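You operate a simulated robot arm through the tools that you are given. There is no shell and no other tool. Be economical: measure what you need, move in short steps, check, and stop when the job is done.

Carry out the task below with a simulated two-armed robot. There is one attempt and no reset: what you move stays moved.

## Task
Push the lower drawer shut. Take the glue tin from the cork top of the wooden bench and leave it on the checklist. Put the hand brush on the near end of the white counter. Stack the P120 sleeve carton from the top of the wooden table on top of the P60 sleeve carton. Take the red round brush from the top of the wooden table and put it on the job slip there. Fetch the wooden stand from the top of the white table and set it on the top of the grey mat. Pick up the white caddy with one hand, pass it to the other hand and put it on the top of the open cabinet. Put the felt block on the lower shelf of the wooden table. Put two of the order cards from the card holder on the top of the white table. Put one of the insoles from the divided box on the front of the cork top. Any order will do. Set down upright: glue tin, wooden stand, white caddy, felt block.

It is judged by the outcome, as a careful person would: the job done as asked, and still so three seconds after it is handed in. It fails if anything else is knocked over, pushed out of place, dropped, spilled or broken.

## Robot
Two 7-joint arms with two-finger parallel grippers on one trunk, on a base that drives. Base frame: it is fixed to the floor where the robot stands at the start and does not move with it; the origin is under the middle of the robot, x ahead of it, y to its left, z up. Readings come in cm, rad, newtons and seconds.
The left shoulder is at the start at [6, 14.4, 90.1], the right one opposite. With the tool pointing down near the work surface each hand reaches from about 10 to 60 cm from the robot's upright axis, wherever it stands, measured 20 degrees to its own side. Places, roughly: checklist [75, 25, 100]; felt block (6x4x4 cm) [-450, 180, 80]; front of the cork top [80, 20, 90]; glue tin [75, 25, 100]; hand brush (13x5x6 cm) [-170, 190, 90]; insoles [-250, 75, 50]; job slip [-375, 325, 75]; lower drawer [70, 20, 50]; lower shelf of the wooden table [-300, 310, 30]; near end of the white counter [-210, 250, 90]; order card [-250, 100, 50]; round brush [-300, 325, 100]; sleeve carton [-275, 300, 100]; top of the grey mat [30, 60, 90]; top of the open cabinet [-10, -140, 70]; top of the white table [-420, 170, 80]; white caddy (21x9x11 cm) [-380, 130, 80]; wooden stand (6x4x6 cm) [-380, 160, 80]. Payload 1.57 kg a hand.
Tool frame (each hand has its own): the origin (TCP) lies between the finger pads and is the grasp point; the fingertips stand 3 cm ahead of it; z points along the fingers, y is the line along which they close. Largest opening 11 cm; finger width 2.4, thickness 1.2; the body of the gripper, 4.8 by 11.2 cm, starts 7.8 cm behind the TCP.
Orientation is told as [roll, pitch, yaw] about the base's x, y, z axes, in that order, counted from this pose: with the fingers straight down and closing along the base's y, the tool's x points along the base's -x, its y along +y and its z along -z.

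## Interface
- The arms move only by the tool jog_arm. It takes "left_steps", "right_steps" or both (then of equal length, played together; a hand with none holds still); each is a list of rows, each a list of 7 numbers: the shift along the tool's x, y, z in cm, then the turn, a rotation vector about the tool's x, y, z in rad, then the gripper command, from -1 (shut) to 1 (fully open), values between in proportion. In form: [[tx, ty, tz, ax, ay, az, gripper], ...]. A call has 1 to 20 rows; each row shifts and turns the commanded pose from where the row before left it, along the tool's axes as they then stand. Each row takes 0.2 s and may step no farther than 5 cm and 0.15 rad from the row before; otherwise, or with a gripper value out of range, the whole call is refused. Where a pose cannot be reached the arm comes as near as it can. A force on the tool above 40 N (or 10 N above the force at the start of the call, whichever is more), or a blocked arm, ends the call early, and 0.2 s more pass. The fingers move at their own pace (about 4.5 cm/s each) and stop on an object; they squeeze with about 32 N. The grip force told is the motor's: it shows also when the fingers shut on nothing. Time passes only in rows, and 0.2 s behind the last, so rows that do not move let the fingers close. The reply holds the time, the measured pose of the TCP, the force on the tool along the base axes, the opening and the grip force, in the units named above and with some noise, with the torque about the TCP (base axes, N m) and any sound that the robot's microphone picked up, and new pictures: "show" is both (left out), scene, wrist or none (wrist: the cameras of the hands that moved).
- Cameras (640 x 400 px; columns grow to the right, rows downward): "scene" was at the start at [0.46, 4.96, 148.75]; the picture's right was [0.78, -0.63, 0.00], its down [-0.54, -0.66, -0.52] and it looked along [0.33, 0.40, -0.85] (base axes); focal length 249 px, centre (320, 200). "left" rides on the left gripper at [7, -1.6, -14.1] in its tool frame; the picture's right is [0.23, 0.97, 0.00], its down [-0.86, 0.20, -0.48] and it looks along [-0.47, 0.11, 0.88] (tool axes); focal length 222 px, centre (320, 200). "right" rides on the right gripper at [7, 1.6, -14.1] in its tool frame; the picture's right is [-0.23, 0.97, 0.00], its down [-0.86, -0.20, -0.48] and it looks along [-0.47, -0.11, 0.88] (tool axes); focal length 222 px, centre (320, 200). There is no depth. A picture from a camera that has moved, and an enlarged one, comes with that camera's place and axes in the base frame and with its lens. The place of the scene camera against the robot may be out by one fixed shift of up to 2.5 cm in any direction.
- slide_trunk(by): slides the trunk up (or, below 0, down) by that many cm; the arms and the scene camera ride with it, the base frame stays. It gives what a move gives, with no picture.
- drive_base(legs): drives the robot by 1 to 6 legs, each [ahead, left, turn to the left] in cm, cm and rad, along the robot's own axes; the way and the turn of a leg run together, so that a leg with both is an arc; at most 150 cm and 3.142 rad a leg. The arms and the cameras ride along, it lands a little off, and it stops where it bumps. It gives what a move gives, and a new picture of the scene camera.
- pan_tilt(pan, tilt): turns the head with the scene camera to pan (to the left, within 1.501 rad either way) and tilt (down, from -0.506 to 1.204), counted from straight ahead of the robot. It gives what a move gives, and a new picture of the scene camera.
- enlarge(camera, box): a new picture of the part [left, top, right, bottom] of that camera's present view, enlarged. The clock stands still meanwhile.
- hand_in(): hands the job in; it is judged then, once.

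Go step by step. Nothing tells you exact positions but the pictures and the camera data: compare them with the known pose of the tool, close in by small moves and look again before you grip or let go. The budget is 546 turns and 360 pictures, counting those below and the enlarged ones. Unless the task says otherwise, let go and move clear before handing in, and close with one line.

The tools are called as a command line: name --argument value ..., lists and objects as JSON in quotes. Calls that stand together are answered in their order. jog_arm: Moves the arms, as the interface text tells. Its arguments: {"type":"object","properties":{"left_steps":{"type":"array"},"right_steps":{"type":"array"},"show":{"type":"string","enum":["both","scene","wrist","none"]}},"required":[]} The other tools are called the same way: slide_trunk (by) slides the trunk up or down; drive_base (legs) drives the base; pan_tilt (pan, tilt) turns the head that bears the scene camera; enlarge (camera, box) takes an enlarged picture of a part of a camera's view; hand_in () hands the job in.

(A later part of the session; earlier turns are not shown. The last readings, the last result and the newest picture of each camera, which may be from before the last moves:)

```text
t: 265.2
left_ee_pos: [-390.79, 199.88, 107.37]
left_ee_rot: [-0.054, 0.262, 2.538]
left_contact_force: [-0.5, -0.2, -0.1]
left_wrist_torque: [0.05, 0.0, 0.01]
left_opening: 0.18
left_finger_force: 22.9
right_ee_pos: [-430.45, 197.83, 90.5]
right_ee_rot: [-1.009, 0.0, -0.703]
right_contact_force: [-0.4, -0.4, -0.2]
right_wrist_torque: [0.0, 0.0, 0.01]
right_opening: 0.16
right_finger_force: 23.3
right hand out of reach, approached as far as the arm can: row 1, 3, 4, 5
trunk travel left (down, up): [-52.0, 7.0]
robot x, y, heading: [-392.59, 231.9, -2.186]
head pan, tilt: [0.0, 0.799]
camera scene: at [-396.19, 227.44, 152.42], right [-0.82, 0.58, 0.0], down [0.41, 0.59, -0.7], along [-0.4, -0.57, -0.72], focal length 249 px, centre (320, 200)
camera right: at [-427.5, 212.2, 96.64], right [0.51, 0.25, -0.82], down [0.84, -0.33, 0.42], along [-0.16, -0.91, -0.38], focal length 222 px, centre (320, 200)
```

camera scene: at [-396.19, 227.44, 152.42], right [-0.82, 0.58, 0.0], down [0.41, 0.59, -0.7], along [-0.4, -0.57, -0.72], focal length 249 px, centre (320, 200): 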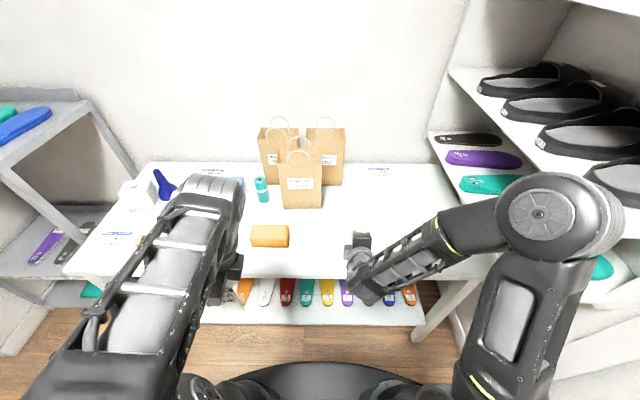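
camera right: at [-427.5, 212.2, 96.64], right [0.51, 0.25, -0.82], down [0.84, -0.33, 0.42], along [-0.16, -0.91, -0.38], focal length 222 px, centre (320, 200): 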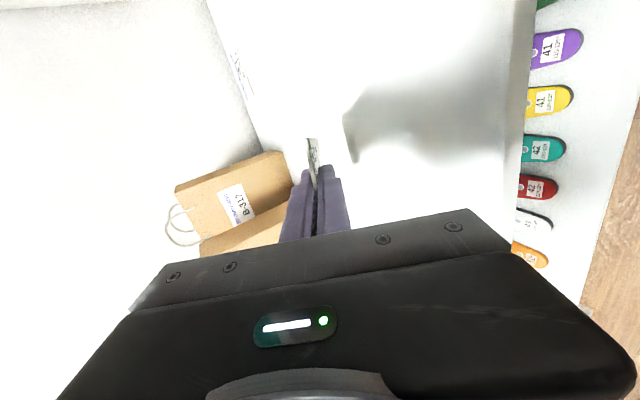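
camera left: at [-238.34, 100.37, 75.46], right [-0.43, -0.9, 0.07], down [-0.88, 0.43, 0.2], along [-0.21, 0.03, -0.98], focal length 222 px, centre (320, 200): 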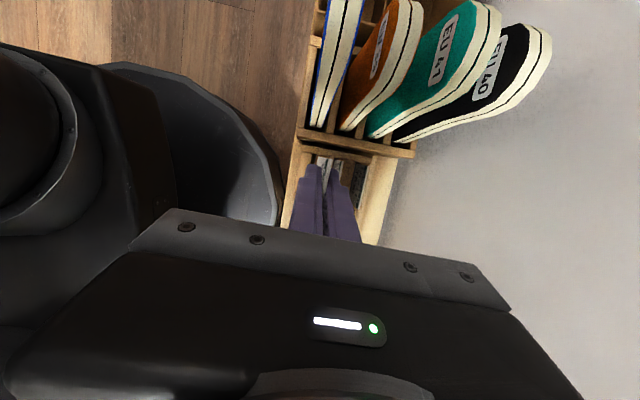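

jog_arm --right_steps '[[0, 1.35, 0.86, 0, 0, 0, -1], [0, 0.85, 0.54, 0, 0, 0, -1], [0, 0.5, 0.32, 0, 0, 0, -1], [0, 0.5, 0.32, 0, 0, 0, -1], [0, 0.5, 0.32, 0, 0, 0, -1]]' --show "wrist"

```text
t: 266.4
left_ee_pos: [-390.82, 199.73, 107.23]
left_ee_rot: [-0.054, 0.261, 2.541]
left_contact_force: [-0.7, 0.1, 0.7]
left_wrist_torque: [0.01, -0.01, 0.01]
left_opening: 0.15
left_finger_force: 23.5
right_ee_pos: [-430.5, 197.85, 86.23]
right_ee_rot: [-1.007, 0.002, -0.703]
right_contact_force: [-0.7, -0.4, 0.1]
right_wrist_torque: [0.02, 0.03, 0.02]
right_opening: 0.14
right_finger_force: 23.4
trunk travel left (down, up): [-52.0, 7.0]
robot x, y, heading: [-392.29, 232.19, -2.184]
head pan, tilt: [0.0, 0.799]
camera right: at [-427.55, 212.18, 92.3], right [0.51, 0.25, -0.82], down [0.85, -0.33, 0.42], along [-0.16, -0.91, -0.38], focal length 222 px, centre (320, 200)
```

right: 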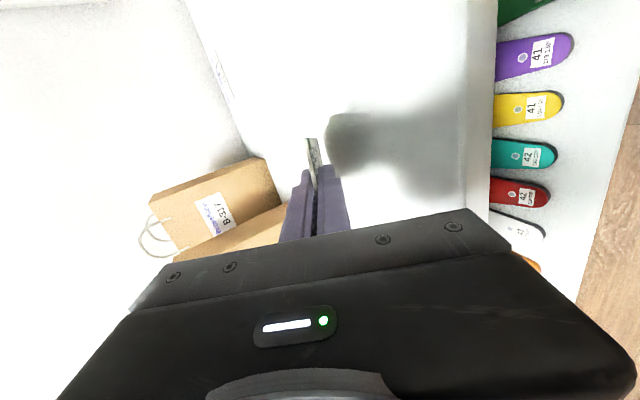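

jog_arm --right_steps '[[0, 0.42, 0.27, 0, 0, 0, -1], [0, 0.42, 0.27, 0, 0, 0, -1], [0, 0.42, 0.27, 0, 0, 0, -1], [0, 0.42, 0.27, 0, 0, 0, -1]]' --show "wrist"

```text
t: 267.4
left_ee_pos: [-390.68, 200.06, 107.39]
left_ee_rot: [-0.05, 0.26, 2.542]
left_contact_force: [-0.7, 0.1, -0.2]
left_wrist_torque: [0.01, 0.03, 0.0]
left_opening: 0.14
left_finger_force: 23.6
right_ee_pos: [-430.49, 197.87, 84.39]
right_ee_rot: [-1.012, -0.001, -0.701]
right_contact_force: [7.2, 7.6, 18.8]
right_wrist_torque: [-0.66, 0.94, -0.13]
right_opening: 0.25
right_finger_force: 24.5
trunk travel left (down, up): [-52.0, 7.0]
robot x, y, heading: [-392.39, 232.03, -2.187]
head pan, tilt: [0.0, 0.799]
camera right: at [-427.41, 212.27, 90.49], right [0.51, 0.25, -0.83], down [0.85, -0.32, 0.42], along [-0.16, -0.91, -0.37], focal length 222 px, centre (320, 200)
```

right: 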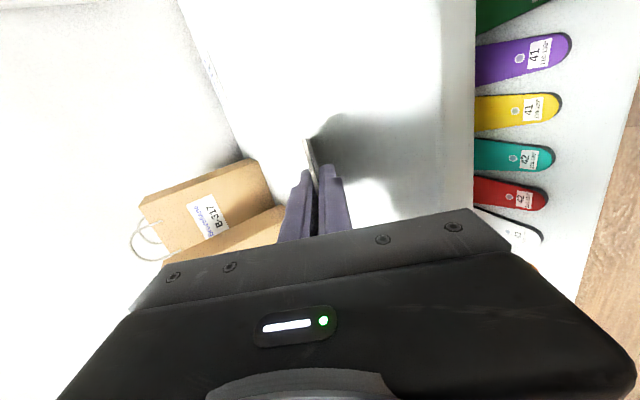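

jog_arm --right_steps '[[0, -0.25, -0.16, 0, 0, 0, -1], [0, -0.3, 0, 0, 0, 0, -0.6], [0, 0, 0, 0, 0, 0, -0.6], [0, 0, -2, 0, 0, 0, -0.6], [0, 0, -4, 0, 0, 0, -0.6], [0, 0, -4, 0, 0, 0, -0.6]]'

```text
t: 268.8
left_ee_pos: [-390.68, 199.96, 107.2]
left_ee_rot: [-0.051, 0.261, 2.539]
left_contact_force: [-0.1, 0.1, -0.2]
left_wrist_torque: [-0.02, 0.0, 0.02]
left_opening: 0.15
left_finger_force: 23.8
right_ee_pos: [-425.14, 198.13, 88.68]
right_ee_rot: [-1.008, 0.004, -0.706]
right_contact_force: [0.9, 0.7, 0.3]
right_wrist_torque: [-0.01, 0.0, 0.01]
right_opening: 2.19
right_finger_force: 0.0
right hand out of reach, approached as far as the arm can: row 5, 6
trunk travel left (down, up): [-52.0, 7.0]
robot x, y, heading: [-392.03, 232.08, -2.186]
head pan, tilt: [0.0, 0.799]
camera scene: at [-396.07, 227.51, 152.42], right [-0.82, 0.58, 0.0], down [0.41, 0.59, -0.7], along [-0.4, -0.57, -0.72], focal length 249 px, centre (320, 200)
camera right: at [-422.21, 212.33, 94.78], right [0.51, 0.25, -0.82], down [0.85, -0.33, 0.42], along [-0.16, -0.91, -0.38], focal length 222 px, centre (320, 200)
```

scene: 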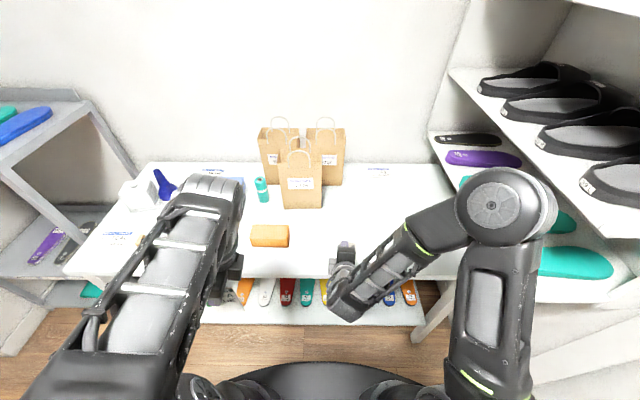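
right: 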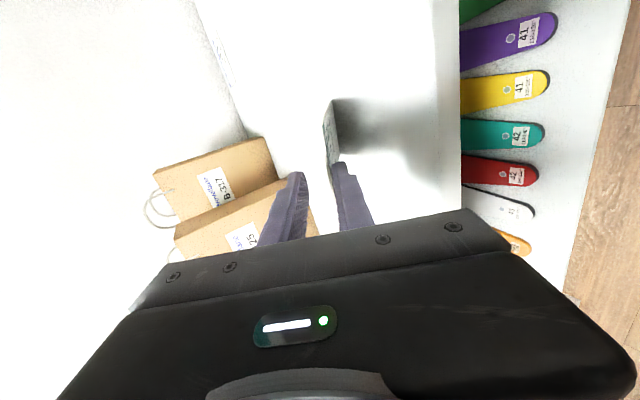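

enlarge --camera "right" --box '[240, 60, 440, 260]'

enlarge --camera "scene" --box '[280, 180, 440, 300]'

```text
2.00 times, centred on (340, 160) of right
camera zoom: at [-422.21, 212.33, 94.78], right [0.51, 0.25, -0.82], down [0.85, -0.33, 0.42], along [-0.16, -0.91, -0.38], focal length 444 px, centre (280, 280)
```

zoom: 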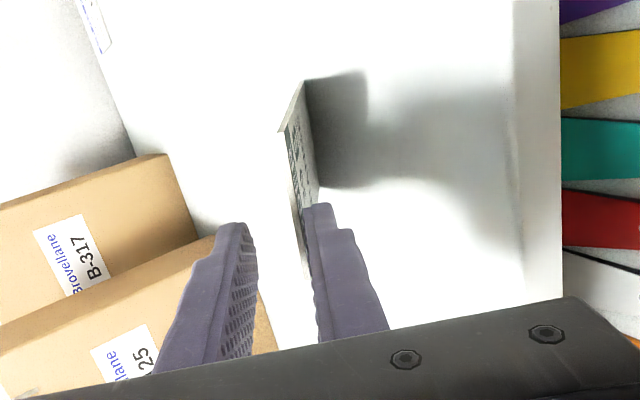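

```text
3.33 times, centred on (360, 240) of scene
camera zoom: at [-396.07, 227.51, 152.42], right [-0.82, 0.58, 0.0], down [0.41, 0.59, -0.7], along [-0.4, -0.57, -0.72], focal length 831 px, centre (187, 67)
```

zoom: 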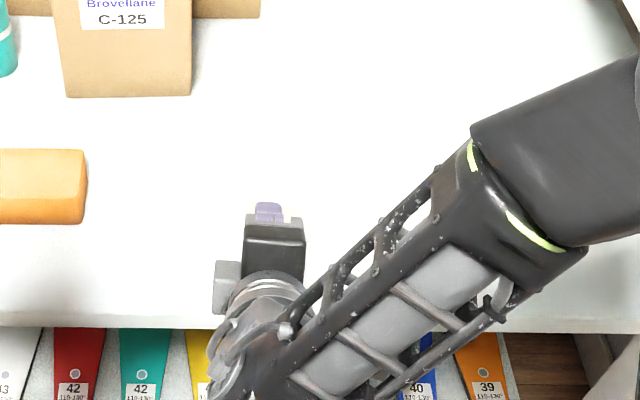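

The card still leans on the lower finger; backing the base slides the finger out from under it.

drive_base --legs '[[-8, 0, 0]]'

enlarge --camera "right" --box '[160, 0, 480, 200]'

```text
t: 269.8
left_ee_pos: [-386.11, 206.48, 107.41]
left_ee_rot: [-0.053, 0.261, 2.539]
left_contact_force: [0.0, -0.2, -0.4]
left_wrist_torque: [-0.03, 0.0, -0.04]
left_opening: 0.13
left_finger_force: 23.7
right_ee_pos: [-420.71, 204.7, 88.59]
right_ee_rot: [-1.008, 0.0, -0.707]
right_contact_force: [-0.3, -0.4, 0.6]
right_wrist_torque: [-0.01, 0.0, 0.01]
right_opening: 2.18
right_finger_force: 0.1
trunk travel left (down, up): [-52.0, 7.0]
robot x, y, heading: [-387.79, 238.77, -2.187]
head pan, tilt: [0.0, 0.799]
camera scene: at [-391.42, 234.19, 152.43], right [-0.82, 0.58, 0.0], down [0.41, 0.58, -0.7], along [-0.4, -0.57, -0.72], focal length 249 px, centre (320, 200)
```

scene: 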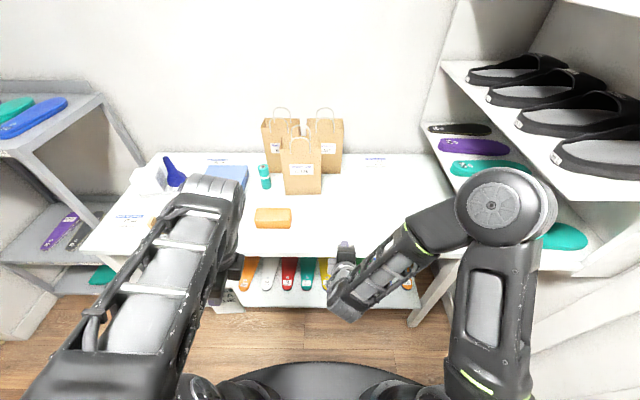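

```text
2.00 times, centred on (320, 100) of right
camera zoom: at [-417.6, 218.97, 94.79], right [0.51, 0.25, -0.82], down [0.84, -0.33, 0.42], along [-0.17, -0.91, -0.38], focal length 444 px, centre (320, 400)
```

zoom: 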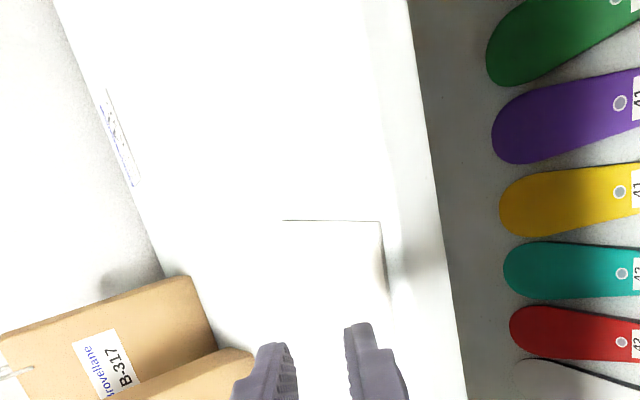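

The first card lies flat on the table. Now the left hand's card: level, pitch forward and shift toward the middle.

jog_arm --left_steps '[[0, 0, 0, 0, -0.13, 0, -1], [0, 0, 0, 0.05, -0.13, 0, -1], [-2, 1, 0, -0.143, 0, 0, -1], [-2, 1, 0, -0.143, 0, 0, -1], [-2, 1, 0, -0.143, 0, 0, -1], [-2, 1, 0, -0.143, 0, 0, -1], [-2, 1, 0, -0.143, 0, 0, -1], [-2, 1, 0, -0.143, 0, 0, -1], [0, 1, 0, -0.143, 0, 0, -1]]' --right_steps '[[0, -2.5, -1.6, 0, 0, 0, 0], [0, -2.5, -1.6, 0, 0, 0, 0], [0, -2.5, -1.6, 0, 0, 0, 0], [0, -2.5, -1.6, -0.1, 0, 0, 0], [2, 0, 0, -0.14, 0, 0, 0], [2, 0, 0, -0.14, 0, 0, 0], [2, 0, 0, -0.14, 0, 0, 0], [2, 0, 0, -0.14, 0, 0, 0], [2, 0, 0, -0.14, 0, 0, 0]]'

```text
t: 271.8
left_ee_pos: [-402.41, 207.76, 111.1]
left_ee_rot: [0.899, 0.0, 2.558]
left_contact_force: [0.6, 0.1, -0.3]
left_wrist_torque: [-0.01, -0.05, -0.03]
left_opening: 0.12
left_finger_force: 23.5
left hand out of reach, approached as far as the arm can: row 2, 7, 8, 9
right_ee_pos: [-428.35, 210.54, 100.36]
right_ee_rot: [-0.203, 0.002, -0.705]
right_contact_force: [-0.2, 0.7, -0.2]
right_wrist_torque: [-0.02, -0.01, 0.04]
right_opening: 5.52
right_finger_force: 0.1
right hand out of reach, approached as far as the arm can: row 1
trunk travel left (down, up): [-52.0, 7.0]
robot x, y, heading: [-388.1, 238.35, -2.186]
head pan, tilt: [0.0, 0.799]
camera scene: at [-391.6, 234.06, 152.42], right [-0.82, 0.58, 0.0], down [0.41, 0.59, -0.7], along [-0.4, -0.57, -0.72], focal length 249 px, centre (320, 200)
camera right: at [-430.67, 218.53, 113.88], right [0.79, 0.58, -0.2], down [0.59, -0.63, 0.51], along [0.17, -0.52, -0.84], focal length 222 px, centre (320, 200)
camera left: at [-389.97, 213.87, 118.63], right [-0.15, -0.63, 0.76], down [-0.58, 0.68, 0.45], along [-0.8, -0.37, -0.46], focal length 222 px, centre (320, 200)
```

scene: 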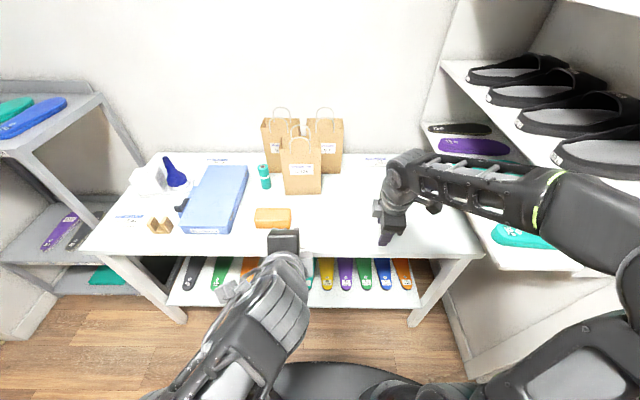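
right: 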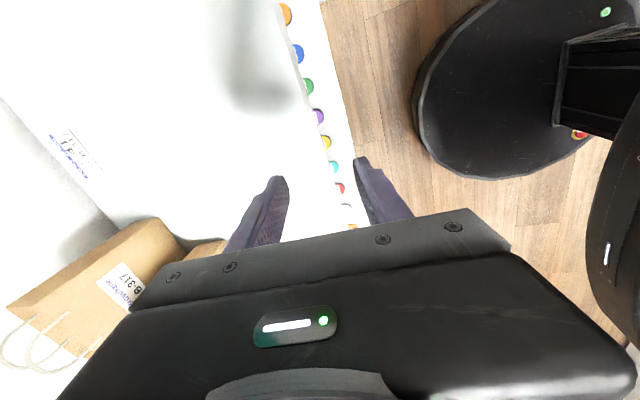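
left: 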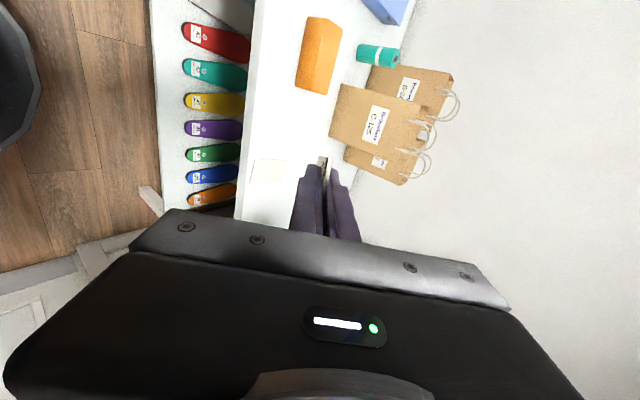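

enlarge --camera "left" --box '[200, 100, 360, 220]'

```text
3.33 times, centred on (280, 160) of left
camera zoom: at [-389.97, 213.87, 118.63], right [-0.15, -0.63, 0.76], down [-0.58, 0.68, 0.45], along [-0.8, -0.37, -0.46], focal length 740 px, centre (453, 333)
```

zoom: 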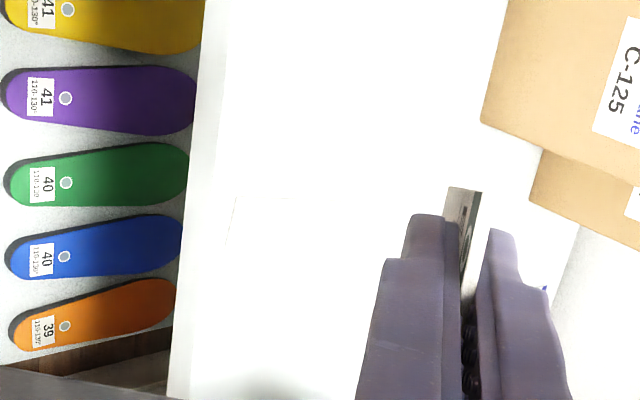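

drive_base --legs '[[8, 0, 0]]'

jog_arm --left_steps '[[-0.5, 2.18, 2.74, 0, 0, 0, -1], [-0.5, 2.18, 2.74, 0, 0, 0, -1], [-0.5, 2.18, 2.74, 0, 0, 0, -1], [-0.5, 2.18, 2.74, 0, 0, 0, -1], [0, -2.74, 2.18, 0, 0, 0, -1], [0, -2.74, 2.18, 0, 0, 0, -1], [0, -2.74, 2.18, 0, 0, 0, -1], [0, -2.74, 2.18, 0, 0, 0, -1], [0, -2.74, 2.18, 0, 0, 0, -1]]'

```text
t: 272.9
left_ee_pos: [-407.08, 201.12, 111.12]
left_ee_rot: [0.896, 0.001, 2.555]
left_contact_force: [-0.1, 0.1, -0.1]
left_wrist_torque: [0.02, -0.02, 0.01]
left_opening: 0.13
left_finger_force: 23.0
right_ee_pos: [-432.81, 203.99, 100.33]
right_ee_rot: [-0.204, 0.002, -0.707]
right_contact_force: [0.1, 0.0, -0.1]
right_wrist_torque: [0.04, -0.03, -0.04]
right_opening: 5.51
right_finger_force: 0.1
trunk travel left (down, up): [-52.0, 7.0]
robot x, y, heading: [-392.08, 231.99, -2.188]
head pan, tilt: [0.0, 0.799]
camera scene: at [-396.23, 227.39, 152.41], right [-0.82, 0.58, 0.0], down [0.41, 0.59, -0.7], along [-0.4, -0.57, -0.72], focal length 249 px, centre (320, 200)
```

scene: 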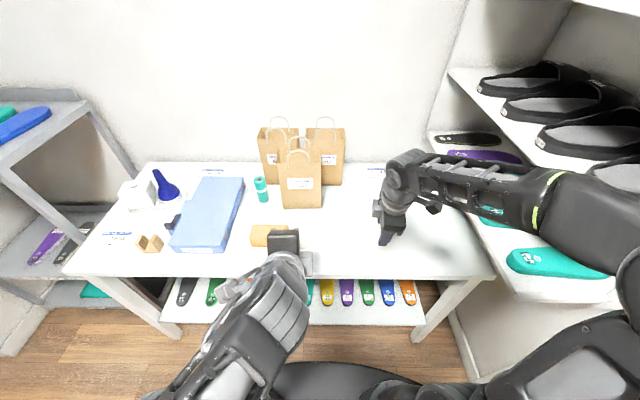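

```text
t: 274.8
left_ee_pos: [-418.29, 193.32, 98.0]
left_ee_rot: [0.837, -0.194, 2.534]
left_contact_force: [0.3, 0.1, 0.9]
left_wrist_torque: [0.01, 0.0, 0.0]
left_opening: 0.14
left_finger_force: 23.4
right_ee_pos: [-432.89, 204.15, 100.38]
right_ee_rot: [-0.205, 0.001, -0.706]
right_contact_force: [0.7, -0.3, -0.7]
right_wrist_torque: [-0.04, -0.02, -0.02]
right_opening: 5.51
right_finger_force: 0.0
trunk travel left (down, up): [-52.0, 7.0]
robot x, y, heading: [-392.32, 232.2, -2.183]
head pan, tilt: [0.0, 0.799]
stopped in row 9 (left hand): the arm was blocked; the commanded pose is now the measured one
camera scene: at [-396.14, 227.56, 152.42], right [-0.82, 0.58, 0.0], down [0.41, 0.59, -0.7], along [-0.4, -0.57, -0.72], focal length 249 px, centre (320, 200)
camera left: at [-404.79, 197.93, 104.64], right [-0.07, -0.74, 0.67], down [-0.49, 0.61, 0.62], along [-0.87, -0.28, -0.41], focal length 222 px, centre (320, 200)
```

scene: 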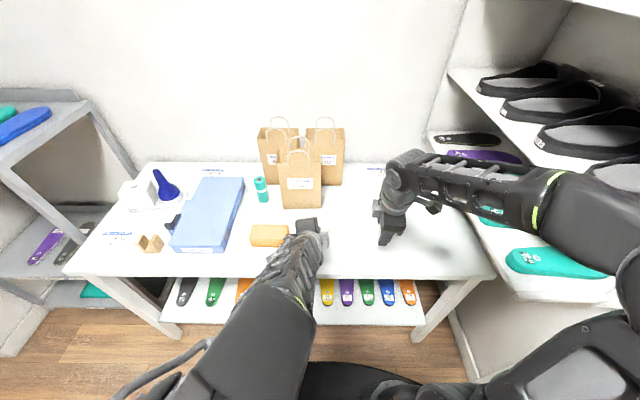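
left: 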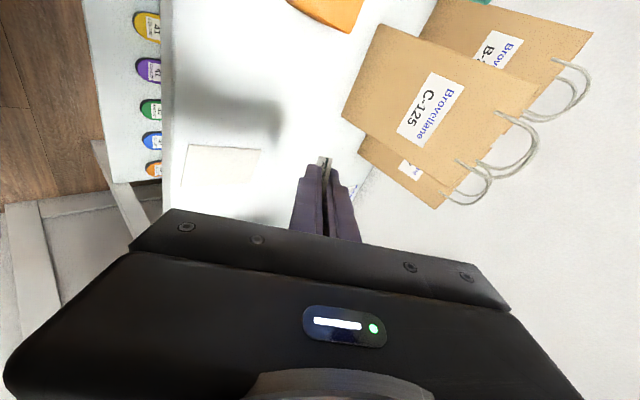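

The left arm folds against itself there. I lift it, pull the right hand in, and turn the base slightly right so the left hand works farther out to its own side.

jog_arm --left_steps '[[0, 2.7, -2.2, 0, 0, 0, -1], [0, 2.7, -2.2, 0, 0, 0, -1], [0, 2.7, -2.2, 0, 0, 0, -1]]' --right_steps '[[-2, 3, -1.5, 0, 0, 0, 0], [-2, 3, -1.5, 0, 0, 0, 0], [-2, 3, -1.5, 0, 0, 0, 0]]' --show "none"

drive_base --legs '[[0, 0, -0.3]]'

```text
t: 275.6
left_ee_pos: [-416.78, 191.72, 108.02]
left_ee_rot: [0.838, -0.192, 2.532]
left_contact_force: [0.5, -0.1, 0.9]
left_wrist_torque: [0.0, 0.01, -0.03]
left_opening: 0.11
left_finger_force: 23.1
right_ee_pos: [-421.9, 207.67, 102.92]
right_ee_rot: [-0.206, 0.003, -0.707]
right_contact_force: [0.8, 0.0, 0.2]
right_wrist_torque: [0.02, 0.03, 0.02]
right_opening: 5.5
right_finger_force: 0.1
trunk travel left (down, up): [-52.0, 7.0]
robot x, y, heading: [-392.22, 231.97, -2.189]
head pan, tilt: [0.0, 0.799]
```

```text
t: 276.9
left_ee_pos: [-427.78, 200.85, 108.08]
left_ee_rot: [0.837, -0.194, 2.231]
left_contact_force: [-0.1, 0.2, 0.2]
left_wrist_torque: [0.02, 0.03, 0.0]
left_opening: 0.15
left_finger_force: 23.5
right_ee_pos: [-427.95, 217.62, 102.94]
right_ee_rot: [-0.205, 0.002, -1.007]
right_contact_force: [-0.6, -0.3, 0.1]
right_wrist_torque: [-0.01, 0.02, 0.0]
right_opening: 5.48
right_finger_force: 0.0
trunk travel left (down, up): [-52.0, 7.0]
robot x, y, heading: [-392.48, 231.81, -2.488]
head pan, tilt: [0.0, 0.799]
camera scene: at [-397.23, 228.61, 152.42], right [-0.61, 0.79, 0.0], down [0.57, 0.44, -0.7], along [-0.55, -0.42, -0.72], focal length 249 px, centre (320, 200)
```

scene: 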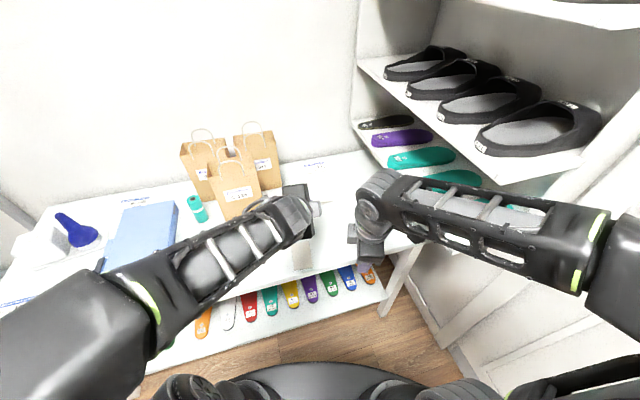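

jog_arm --left_steps '[[3, 0, 0, -0.08, 0.065, 0.072, -1], [3, 0, 0, -0.08, 0.065, 0.072, -1], [3, 0, 0, 0, 0, 0, -1], [3, 0, 0, 0, 0, 0, -1]]'

```text
t: 277.9
left_ee_pos: [-420.54, 191.15, 107.51]
left_ee_rot: [0.992, -0.001, 2.247]
left_contact_force: [0.0, 0.0, 0.7]
left_wrist_torque: [0.02, 0.0, -0.04]
left_opening: 0.15
left_finger_force: 23.4
left hand out of reach, approached as far as the arm can: row 4
right_ee_pos: [-427.83, 217.34, 102.95]
right_ee_rot: [-0.205, 0.001, -1.007]
right_contact_force: [1.5, -0.2, 0.5]
right_wrist_torque: [0.02, 0.03, 0.01]
right_opening: 5.51
right_finger_force: 0.0
trunk travel left (down, up): [-52.0, 7.0]
robot x, y, heading: [-392.41, 232.04, -2.491]
head pan, tilt: [0.0, 0.799]
camera scene: at [-397.21, 228.53, 152.42], right [-0.61, 0.79, 0.0], down [0.57, 0.44, -0.7], along [-0.55, -0.42, -0.72], focal length 249 px, centre (320, 200)
camera left: at [-406.4, 193.74, 113.81], right [-0.27, -0.51, 0.82], down [-0.31, 0.85, 0.43], along [-0.91, -0.13, -0.39], focal length 222 px, centre (320, 200)
```

scene: 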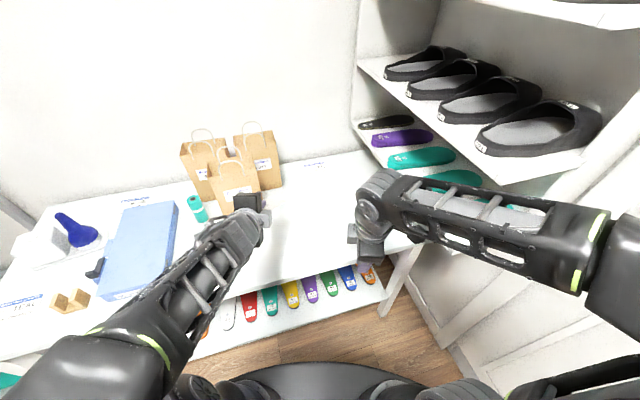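
left: 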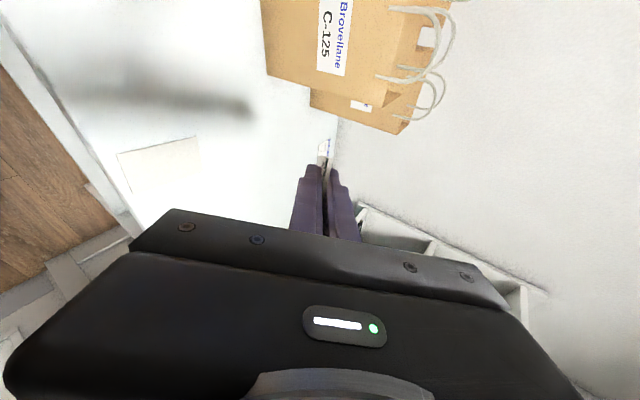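

jog_arm --left_steps '[[2, -2.5, 1.64, 0, 0, 0, -1], [2, -2.5, 1.64, 0, 0, 0, -1], [0, -2.93, 1.91, 0, 0, 0, -1], [0, -2.93, 1.91, 0, 0, 0, -1], [0, -2.5, 1.64, 0, 0, 0, -1]]' --show "wrist"

```text
t: 279.1
left_ee_pos: [-422.2, 185.84, 92.93]
left_ee_rot: [0.997, 0.0, 2.249]
left_contact_force: [0.6, -0.1, -0.1]
left_wrist_torque: [0.0, 0.0, 0.03]
left_opening: 0.11
left_finger_force: 23.9
left hand out of reach, approached as far as the arm can: row 1, 2, 3, 4
right_ee_pos: [-427.9, 217.48, 102.93]
right_ee_rot: [-0.206, 0.003, -1.008]
right_contact_force: [-0.6, 0.1, -0.1]
right_wrist_torque: [0.02, -0.01, 0.0]
right_opening: 5.49
right_finger_force: 0.0
trunk travel left (down, up): [-52.0, 7.0]
robot x, y, heading: [-392.19, 232.09, -2.489]
head pan, tilt: [0.0, 0.799]
camera left: at [-407.96, 188.36, 99.34], right [-0.27, -0.51, 0.82], down [-0.31, 0.85, 0.43], along [-0.91, -0.13, -0.39], focal length 222 px, centre (320, 200)
```

left: 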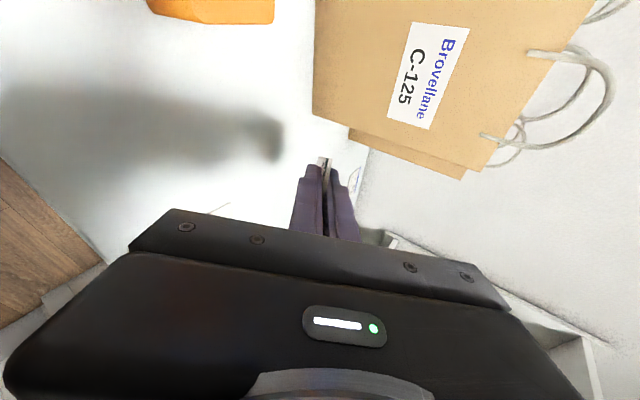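

jog_arm --left_steps '[[0, -2.1, 1.37, 0, 0, 0, -1], [0, -2.1, 1.37, 0, 0, 0, -1], [0, -0.84, 0.55, 0, 0, 0, -1], [0, -0.84, 0.55, 0, 0, 0, -1], [0, -0.42, 0.27, 0, 0, 0, -1], [0, -0.42, 0.27, 0, 0, 0, -1], [0, -0.42, 0.27, 0, 0, 0, -1], [0, -0.42, 0.27, 0, 0, 0, -1]]' --show "wrist"

```text
t: 280.9
left_ee_pos: [-421.92, 185.99, 84.34]
left_ee_rot: [1.003, 0.001, 2.247]
left_contact_force: [7.6, 5.1, 19.6]
left_wrist_torque: [-0.72, 0.89, 0.01]
left_opening: 0.23
left_finger_force: 23.7
right_ee_pos: [-427.69, 217.56, 103.02]
right_ee_rot: [-0.209, 0.003, -1.006]
right_contact_force: [-1.1, -0.2, -0.9]
right_wrist_torque: [0.0, -0.01, 0.0]
right_opening: 5.51
right_finger_force: 0.1
trunk travel left (down, up): [-52.0, 7.0]
robot x, y, heading: [-392.57, 231.91, -2.484]
head pan, tilt: [0.0, 0.799]
camera left: at [-407.69, 188.51, 90.58], right [-0.27, -0.51, 0.82], down [-0.31, 0.85, 0.43], along [-0.91, -0.14, -0.38], focal length 222 px, centre (320, 200)
```

left: 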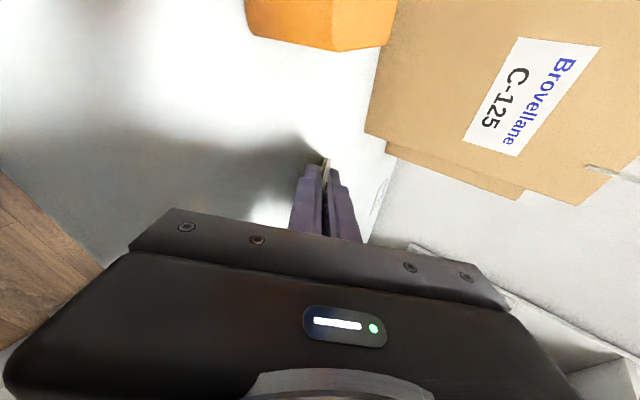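

Contact again at z = 84.3. I release and back off with the base.

jog_arm --left_steps '[[0, 0.25, -0.16, 0, 0, 0, -1], [0, 0.3, 0, 0, 0, 0, -0.6], [0, 0, 0, 0, 0, 0, -0.6], [0, 0, -2, 0, 0, 0, -0.6]]' --show "none"

drive_base --legs '[[-12, 0, 0]]'

enlarge --camera "left" --box '[0, 0, 640, 400]'

```text
t: 281.9
left_ee_pos: [-421.16, 186.76, 85.57]
left_ee_rot: [0.996, 0.001, 2.246]
left_contact_force: [0.0, 0.5, -1.0]
left_wrist_torque: [0.03, 0.02, 0.0]
left_opening: 2.21
left_finger_force: 0.0
right_ee_pos: [-427.95, 217.52, 102.91]
right_ee_rot: [-0.205, 0.002, -1.008]
right_contact_force: [0.6, 0.7, 0.2]
right_wrist_torque: [-0.02, -0.01, 0.04]
right_opening: 5.51
right_finger_force: 0.0
trunk travel left (down, up): [-52.0, 7.0]
robot x, y, heading: [-392.15, 232.25, -2.488]
head pan, tilt: [0.0, 0.799]
```

```text
t: 283.2
left_ee_pos: [-411.58, 194.13, 85.67]
left_ee_rot: [0.997, 0.001, 2.247]
left_contact_force: [0.2, 0.1, -1.0]
left_wrist_torque: [-0.03, -0.01, 0.01]
left_opening: 2.2
left_finger_force: 0.1
right_ee_pos: [-418.33, 224.9, 102.91]
right_ee_rot: [-0.207, 0.001, -1.007]
right_contact_force: [0.3, 0.3, 0.8]
right_wrist_torque: [-0.03, 0.06, 0.01]
right_opening: 5.49
right_finger_force: 0.1
trunk travel left (down, up): [-52.0, 7.0]
robot x, y, heading: [-383.21, 239.44, -2.484]
head pan, tilt: [0.0, 0.799]
camera scene: at [-387.57, 236.0, 152.43], right [-0.61, 0.79, 0.0], down [0.57, 0.44, -0.7], along [-0.55, -0.43, -0.72], focal length 249 px, centre (320, 200)
```

scene: 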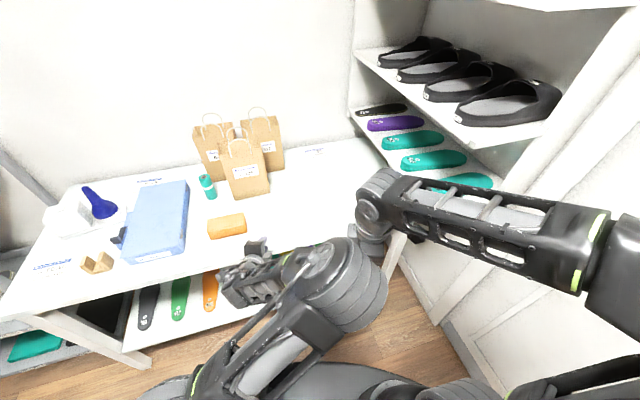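

```text
1.00 times, centred on (320, 200) of left
camera zoom: at [-397.23, 196.56, 91.98], right [-0.27, -0.51, 0.82], down [-0.31, 0.85, 0.43], along [-0.91, -0.14, -0.38], focal length 222 px, centre (320, 200)
```

zoom: 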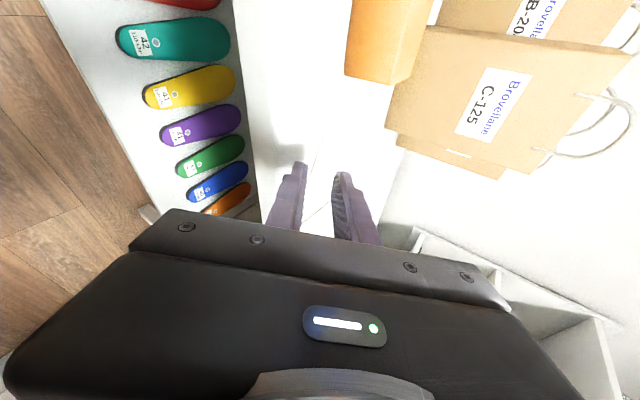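

jog_arm --left_steps '[[0, 2.5, -1.64, 0, 0, 0, 0], [0, 2.5, -1.64, 0, 0, 0, 0], [0, 2.5, -1.64, 0, 0, 0, 0], [0, 2.5, -1.64, 0, 0, 0, 0], [0, 2.5, -1.64, 0, 0, 0, 0], [0, 0, 0, 0.143, 0, 0, 0], [0, 0, 0, 0.143, 0, 0, 0], [0, 0, 0, 0.143, 0, 0, 0], [0, 0, 0, 0.143, 0, 0, 0], [0, 0, 0, 0.143, 0, 0, 0], [0, 0, 0, 0.143, 0, 0, 0], [0, 0, 0, 0.138, 0, 0, 0]]' --right_steps '[[0, 0, 0, -0.1, 0, 0, 1], [0, 0, 0, -0.1, 0, 0, 1], [0, 0, 0, 0, 0, 0.14, 1], [0, 0, 0, 0, 0, 0.14, 1], [0, 0, 0, 0, 0, 0.14, 1], [0, 0, 0, 0, 0, 0.14, 1], [0, 0, 0, 0, 0, 0.14, 1], [0, 0, 0, 0, 0, 0.14, 1], [0, 0, 0, 0, 0, 0.14, 1], [0, 0, 0, 0, 0, 0.14, 1], [0, 0, 0, 0, 0, 0.14, 1], [0, 0, 0, 0, 0, 0.14, 1]]'

```text
t: 285.8
left_ee_pos: [-412.63, 193.39, 100.32]
left_ee_rot: [0.0, 0.0, 2.246]
left_contact_force: [0.1, -0.1, 0.9]
left_wrist_torque: [0.01, -0.03, -0.01]
left_opening: 5.51
left_finger_force: 0.2
left hand out of reach, approached as far as the arm can: row 1, 2
right_ee_pos: [-418.49, 224.75, 102.77]
right_ee_rot: [-0.003, -0.004, -2.41]
right_contact_force: [0.2, -0.1, -0.3]
right_wrist_torque: [0.01, -0.03, -0.01]
right_opening: 11.02
right_finger_force: 0.0
trunk travel left (down, up): [-52.0, 7.0]
robot x, y, heading: [-382.75, 239.58, -2.49]
head pan, tilt: [0.0, 0.799]
camera scene: at [-387.79, 235.85, 152.42], right [-0.61, 0.79, 0.0], down [0.57, 0.44, -0.7], along [-0.55, -0.42, -0.72], focal length 249 px, centre (320, 200)
camera right: at [-412.13, 228.22, 116.95], right [0.48, -0.88, 0.0], down [-0.77, -0.42, 0.48], along [-0.42, -0.23, -0.88], focal length 222 px, centre (320, 200)
camera left: at [-407.1, 188.86, 114.42], right [-0.62, -0.79, 0.0], down [-0.69, 0.54, 0.48], along [-0.38, 0.3, -0.88], focal length 222 px, centre (320, 200)
```

scene: 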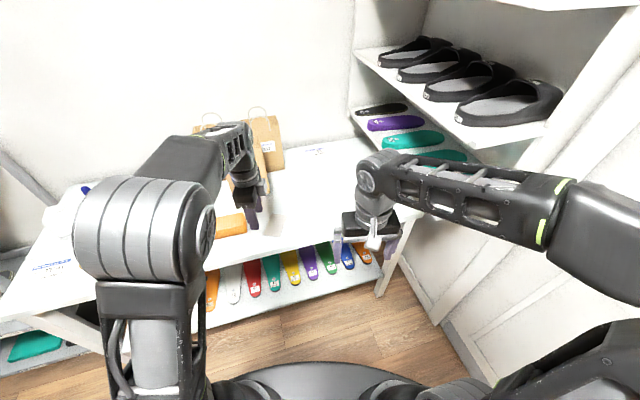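
right: 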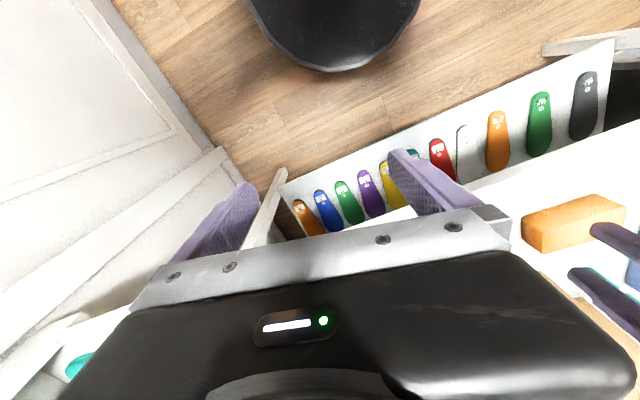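
left: 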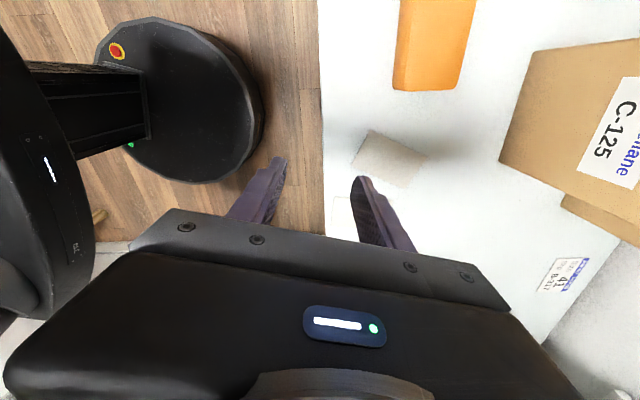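

Both cards lie flat on the white table. Next the wooden stand: turn back square to the table and strafe left.

drive_base --legs '[[-12, 0, 0.3], [0, 68, 0], [12, 0, 0]]'

enlarge --camera "right" --box '[0, 0, 640, 400]'

```text
t: 291.4
left_ee_pos: [-339.63, 145.91, 100.19]
left_ee_rot: [0.0, 0.0, 2.556]
left_contact_force: [0.6, -0.5, -0.5]
left_wrist_torque: [0.03, -0.02, -0.02]
left_opening: 5.48
left_finger_force: 0.1
right_ee_pos: [-354.71, 174.02, 102.84]
right_ee_rot: [-0.004, -0.002, -2.1]
right_contact_force: [0.4, -0.4, 0.1]
right_wrist_torque: [0.01, 0.0, -0.01]
right_opening: 10.98
right_finger_force: 0.1
trunk travel left (down, up): [-52.0, 7.0]
robot x, y, heading: [-325.07, 199.04, -2.177]
head pan, tilt: [0.0, 0.799]
camera scene: at [-329.04, 194.14, 152.41], right [-0.82, 0.57, 0.0], down [0.41, 0.59, -0.7], along [-0.4, -0.57, -0.72], focal length 249 px, centre (320, 200)
```

scene: 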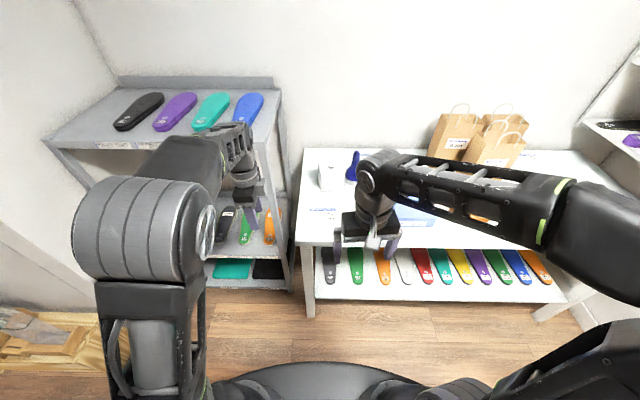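

```text
1.00 times, centred on (320, 200) of right
camera zoom: at [-349.77, 179.29, 116.93], right [0.73, -0.69, 0.0], down [-0.6, -0.64, 0.48], along [-0.33, -0.35, -0.88], focal length 222 px, centre (320, 200)
```

zoom: 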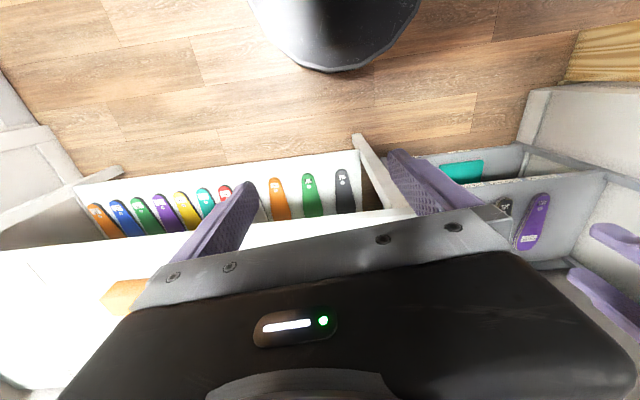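

drive_base --legs '[[8, 0, 0]]'

jog_arm --right_steps '[[-2.6, -1.9, 0, 0, 0, 0, 1], [-2.6, -1.9, 0, 0, 0, 0, 1], [-2.6, -1.9, 0, 0, 0, 0, 1], [-2.6, -1.9, 0, 0, 0, 0, 1], [-2.6, -1.9, 0, 0, 0, 0, 1]]'

```text
t: 292.4
left_ee_pos: [-344.2, 139.36, 100.35]
left_ee_rot: [0.0, 0.001, 2.556]
left_contact_force: [-0.2, -0.6, -0.4]
left_wrist_torque: [0.03, -0.03, -0.03]
left_opening: 5.53
left_finger_force: 0.0
right_ee_pos: [-359.28, 167.51, 102.81]
right_ee_rot: [-0.003, -0.004, -2.097]
right_contact_force: [-0.8, -0.2, -0.3]
right_wrist_torque: [0.03, -0.05, 0.01]
right_opening: 11.01
right_finger_force: 0.1
trunk travel left (down, up): [-52.0, 7.0]
robot x, y, heading: [-330.13, 192.37, -2.179]
head pan, tilt: [0.0, 0.799]
camera scene: at [-333.58, 187.6, 152.41], right [-0.82, 0.57, 0.0], down [0.41, 0.59, -0.7], along [-0.4, -0.57, -0.72], focal length 249 px, centre (320, 200)
```

scene: 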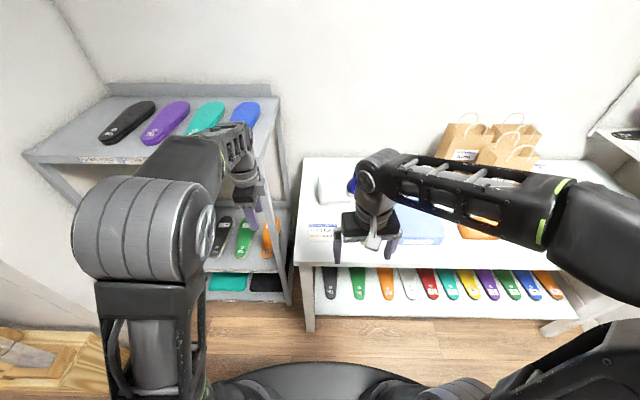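

```text
t: 293.6
left_ee_pos: [-344.16, 139.4, 100.29]
left_ee_rot: [0.0, 0.001, 2.555]
left_contact_force: [-0.8, -0.2, 0.1]
left_wrist_torque: [-0.03, -0.02, -0.04]
left_opening: 5.5
left_finger_force: 0.1
right_ee_pos: [-374.07, 161.18, 102.83]
right_ee_rot: [-0.004, -0.004, -2.099]
right_contact_force: [-0.2, -0.4, -1.0]
right_wrist_torque: [0.01, -0.02, -0.01]
right_opening: 11.01
right_finger_force: 0.1
trunk travel left (down, up): [-52.0, 7.0]
robot x, y, heading: [-330.08, 192.17, -2.176]
head pan, tilt: [0.0, 0.799]
camera scene: at [-333.55, 187.69, 152.42], right [-0.82, 0.57, 0.0], down [0.41, 0.59, -0.7], along [-0.4, -0.57, -0.72], focal length 249 px, centre (320, 200)
camera right: at [-369.03, 166.39, 117.0], right [0.73, -0.69, 0.0], down [-0.6, -0.64, 0.48], along [-0.33, -0.35, -0.88], focal length 222 px, centre (320, 200)
```

scene: 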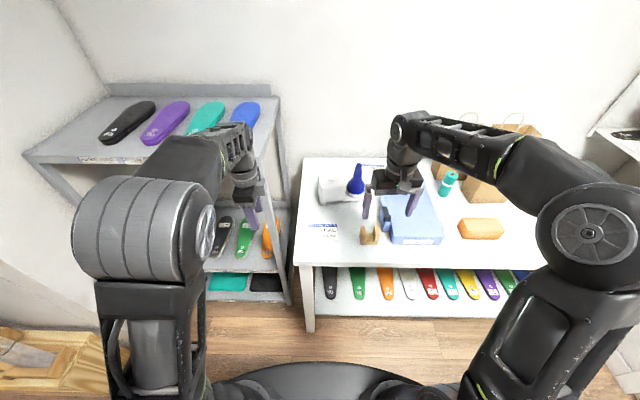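
right: 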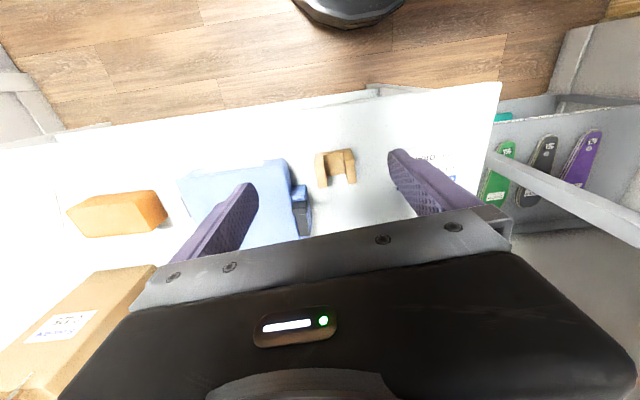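

Stand at about [-375.7, 156]. I centre over its near half, narrow the opening because of the blue box, and come down part-way.

jog_arm --right_steps '[[-2.2, 0.6, 0, 0, 0, 0, 0.5], [-2.2, 0.6, 0, 0, 0, 0, 0.5], [0, 0, 4, 0, 0, 0, 0.5], [0, 0, 4, 0, 0, 0, 0.5]]' --show "none"

enlarge --camera "right" --box '[160, 60, 480, 260]'

```text
t: 294.6
left_ee_pos: [-344.19, 139.33, 100.41]
left_ee_rot: [0.002, 0.001, 2.555]
left_contact_force: [0.2, -0.3, -0.8]
left_wrist_torque: [0.03, -0.01, 0.01]
left_opening: 5.52
left_finger_force: 0.0
right_ee_pos: [-375.2, 156.53, 94.8]
right_ee_rot: [-0.003, -0.005, -2.098]
right_contact_force: [-0.9, -0.5, 0.5]
right_wrist_torque: [0.01, 0.02, 0.0]
right_opening: 8.25
right_finger_force: 0.1
trunk travel left (down, up): [-52.0, 7.0]
robot x, y, heading: [-329.83, 191.97, -2.182]
head pan, tilt: [0.0, 0.799]
```

```text
2.00 times, centred on (320, 160) of right
camera zoom: at [-370.2, 161.91, 109.05], right [0.73, -0.69, 0.0], down [-0.6, -0.64, 0.48], along [-0.33, -0.35, -0.88], focal length 444 px, centre (320, 280)
```

zoom: 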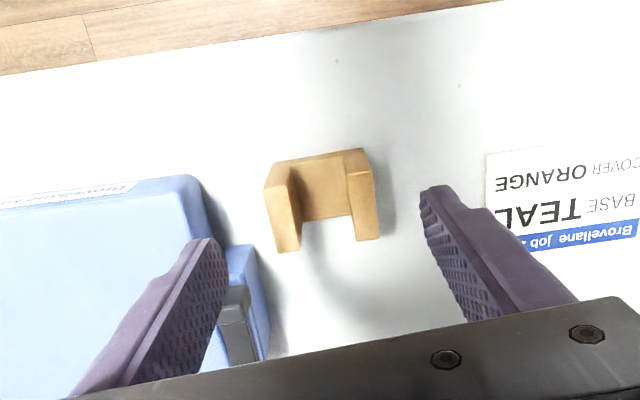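

jog_arm --right_steps '[[0.3, 0, 4, 0, 0, 0, 0.5], [0, 0, 4, 0, 0, 0, 0.5], [0, 0, 2.2, 0, 0, 0, 0.5]]' --show "wrist"

```text
t: 295.4
left_ee_pos: [-344.08, 139.37, 100.34]
left_ee_rot: [0.001, 0.0, 2.555]
left_contact_force: [1.0, -0.6, 0.3]
left_wrist_torque: [-0.05, 0.01, 0.02]
left_opening: 5.5
left_finger_force: 0.1
right_ee_pos: [-375.19, 156.99, 84.76]
right_ee_rot: [-0.005, -0.005, -2.097]
right_contact_force: [0.9, 0.4, 0.1]
right_wrist_torque: [-0.01, 0.0, -0.02]
right_opening: 8.25
right_finger_force: 0.1
trunk travel left (down, up): [-52.0, 7.0]
robot x, y, heading: [-329.3, 192.55, -2.18]
head pan, tilt: [0.0, 0.799]
camera right: at [-370.15, 162.17, 98.8], right [0.73, -0.69, 0.0], down [-0.6, -0.64, 0.48], along [-0.33, -0.35, -0.88], focal length 222 px, centre (320, 200)
```

right: 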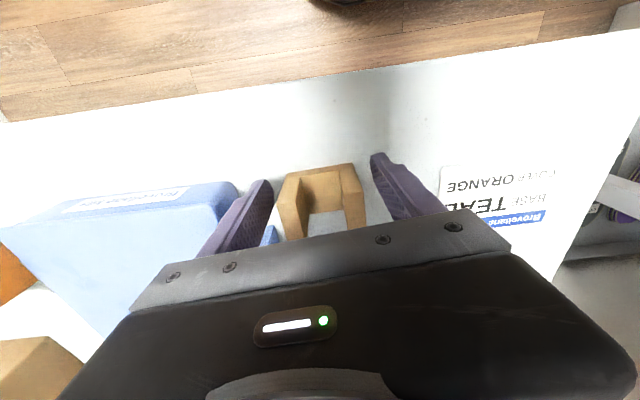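

jog_arm --right_steps '[[0, 0, 0, 0, 0, 0, -1], [0, 0, 0, 0, 0, 0, -1], [0, 0, 0, 0, 0, 0, -1], [0, 0, -2, 0, 0, 0, -1], [0, 0, -4, 0, 0, 0, -1], [0, 0, -4, 0, 0, 0, -1], [0, 0, -4, 0, 0, 0, -1], [0, 0, -4, 0, 0, 0, -1]]'

```text
t: 297.2
left_ee_pos: [-343.99, 139.4, 100.34]
left_ee_rot: [0.001, 0.0, 2.554]
left_contact_force: [0.3, -0.4, -0.2]
left_wrist_torque: [0.0, 0.01, 0.0]
left_opening: 5.5
left_finger_force: 0.0
right_ee_pos: [-374.9, 157.0, 102.9]
right_ee_rot: [-0.003, -0.005, -2.099]
right_contact_force: [0.5, 0.5, 0.1]
right_wrist_torque: [-0.03, 0.01, -0.03]
right_opening: 5.96
right_finger_force: 31.7
trunk travel left (down, up): [-52.0, 7.0]
robot x, y, heading: [-329.8, 192.43, -2.174]
head pan, tilt: [0.0, 0.799]
camera scene: at [-333.46, 187.76, 152.42], right [-0.82, 0.57, 0.0], down [0.41, 0.59, -0.7], along [-0.4, -0.57, -0.72], focal length 249 px, centre (320, 200)
camera right: at [-370.0, 162.24, 117.0], right [0.73, -0.69, 0.0], down [-0.6, -0.64, 0.48], along [-0.33, -0.35, -0.88], focal length 222 px, centre (320, 200)
```

scene: 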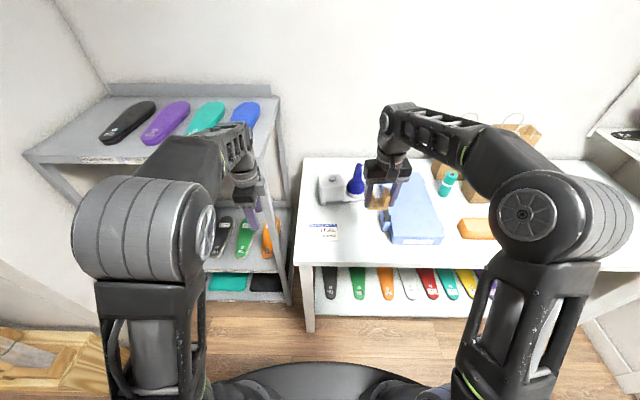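
right: 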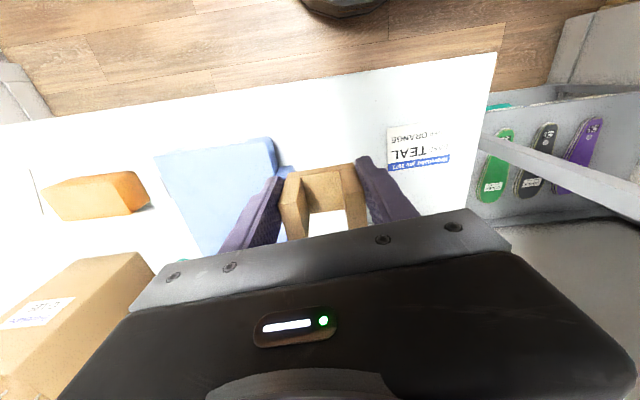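

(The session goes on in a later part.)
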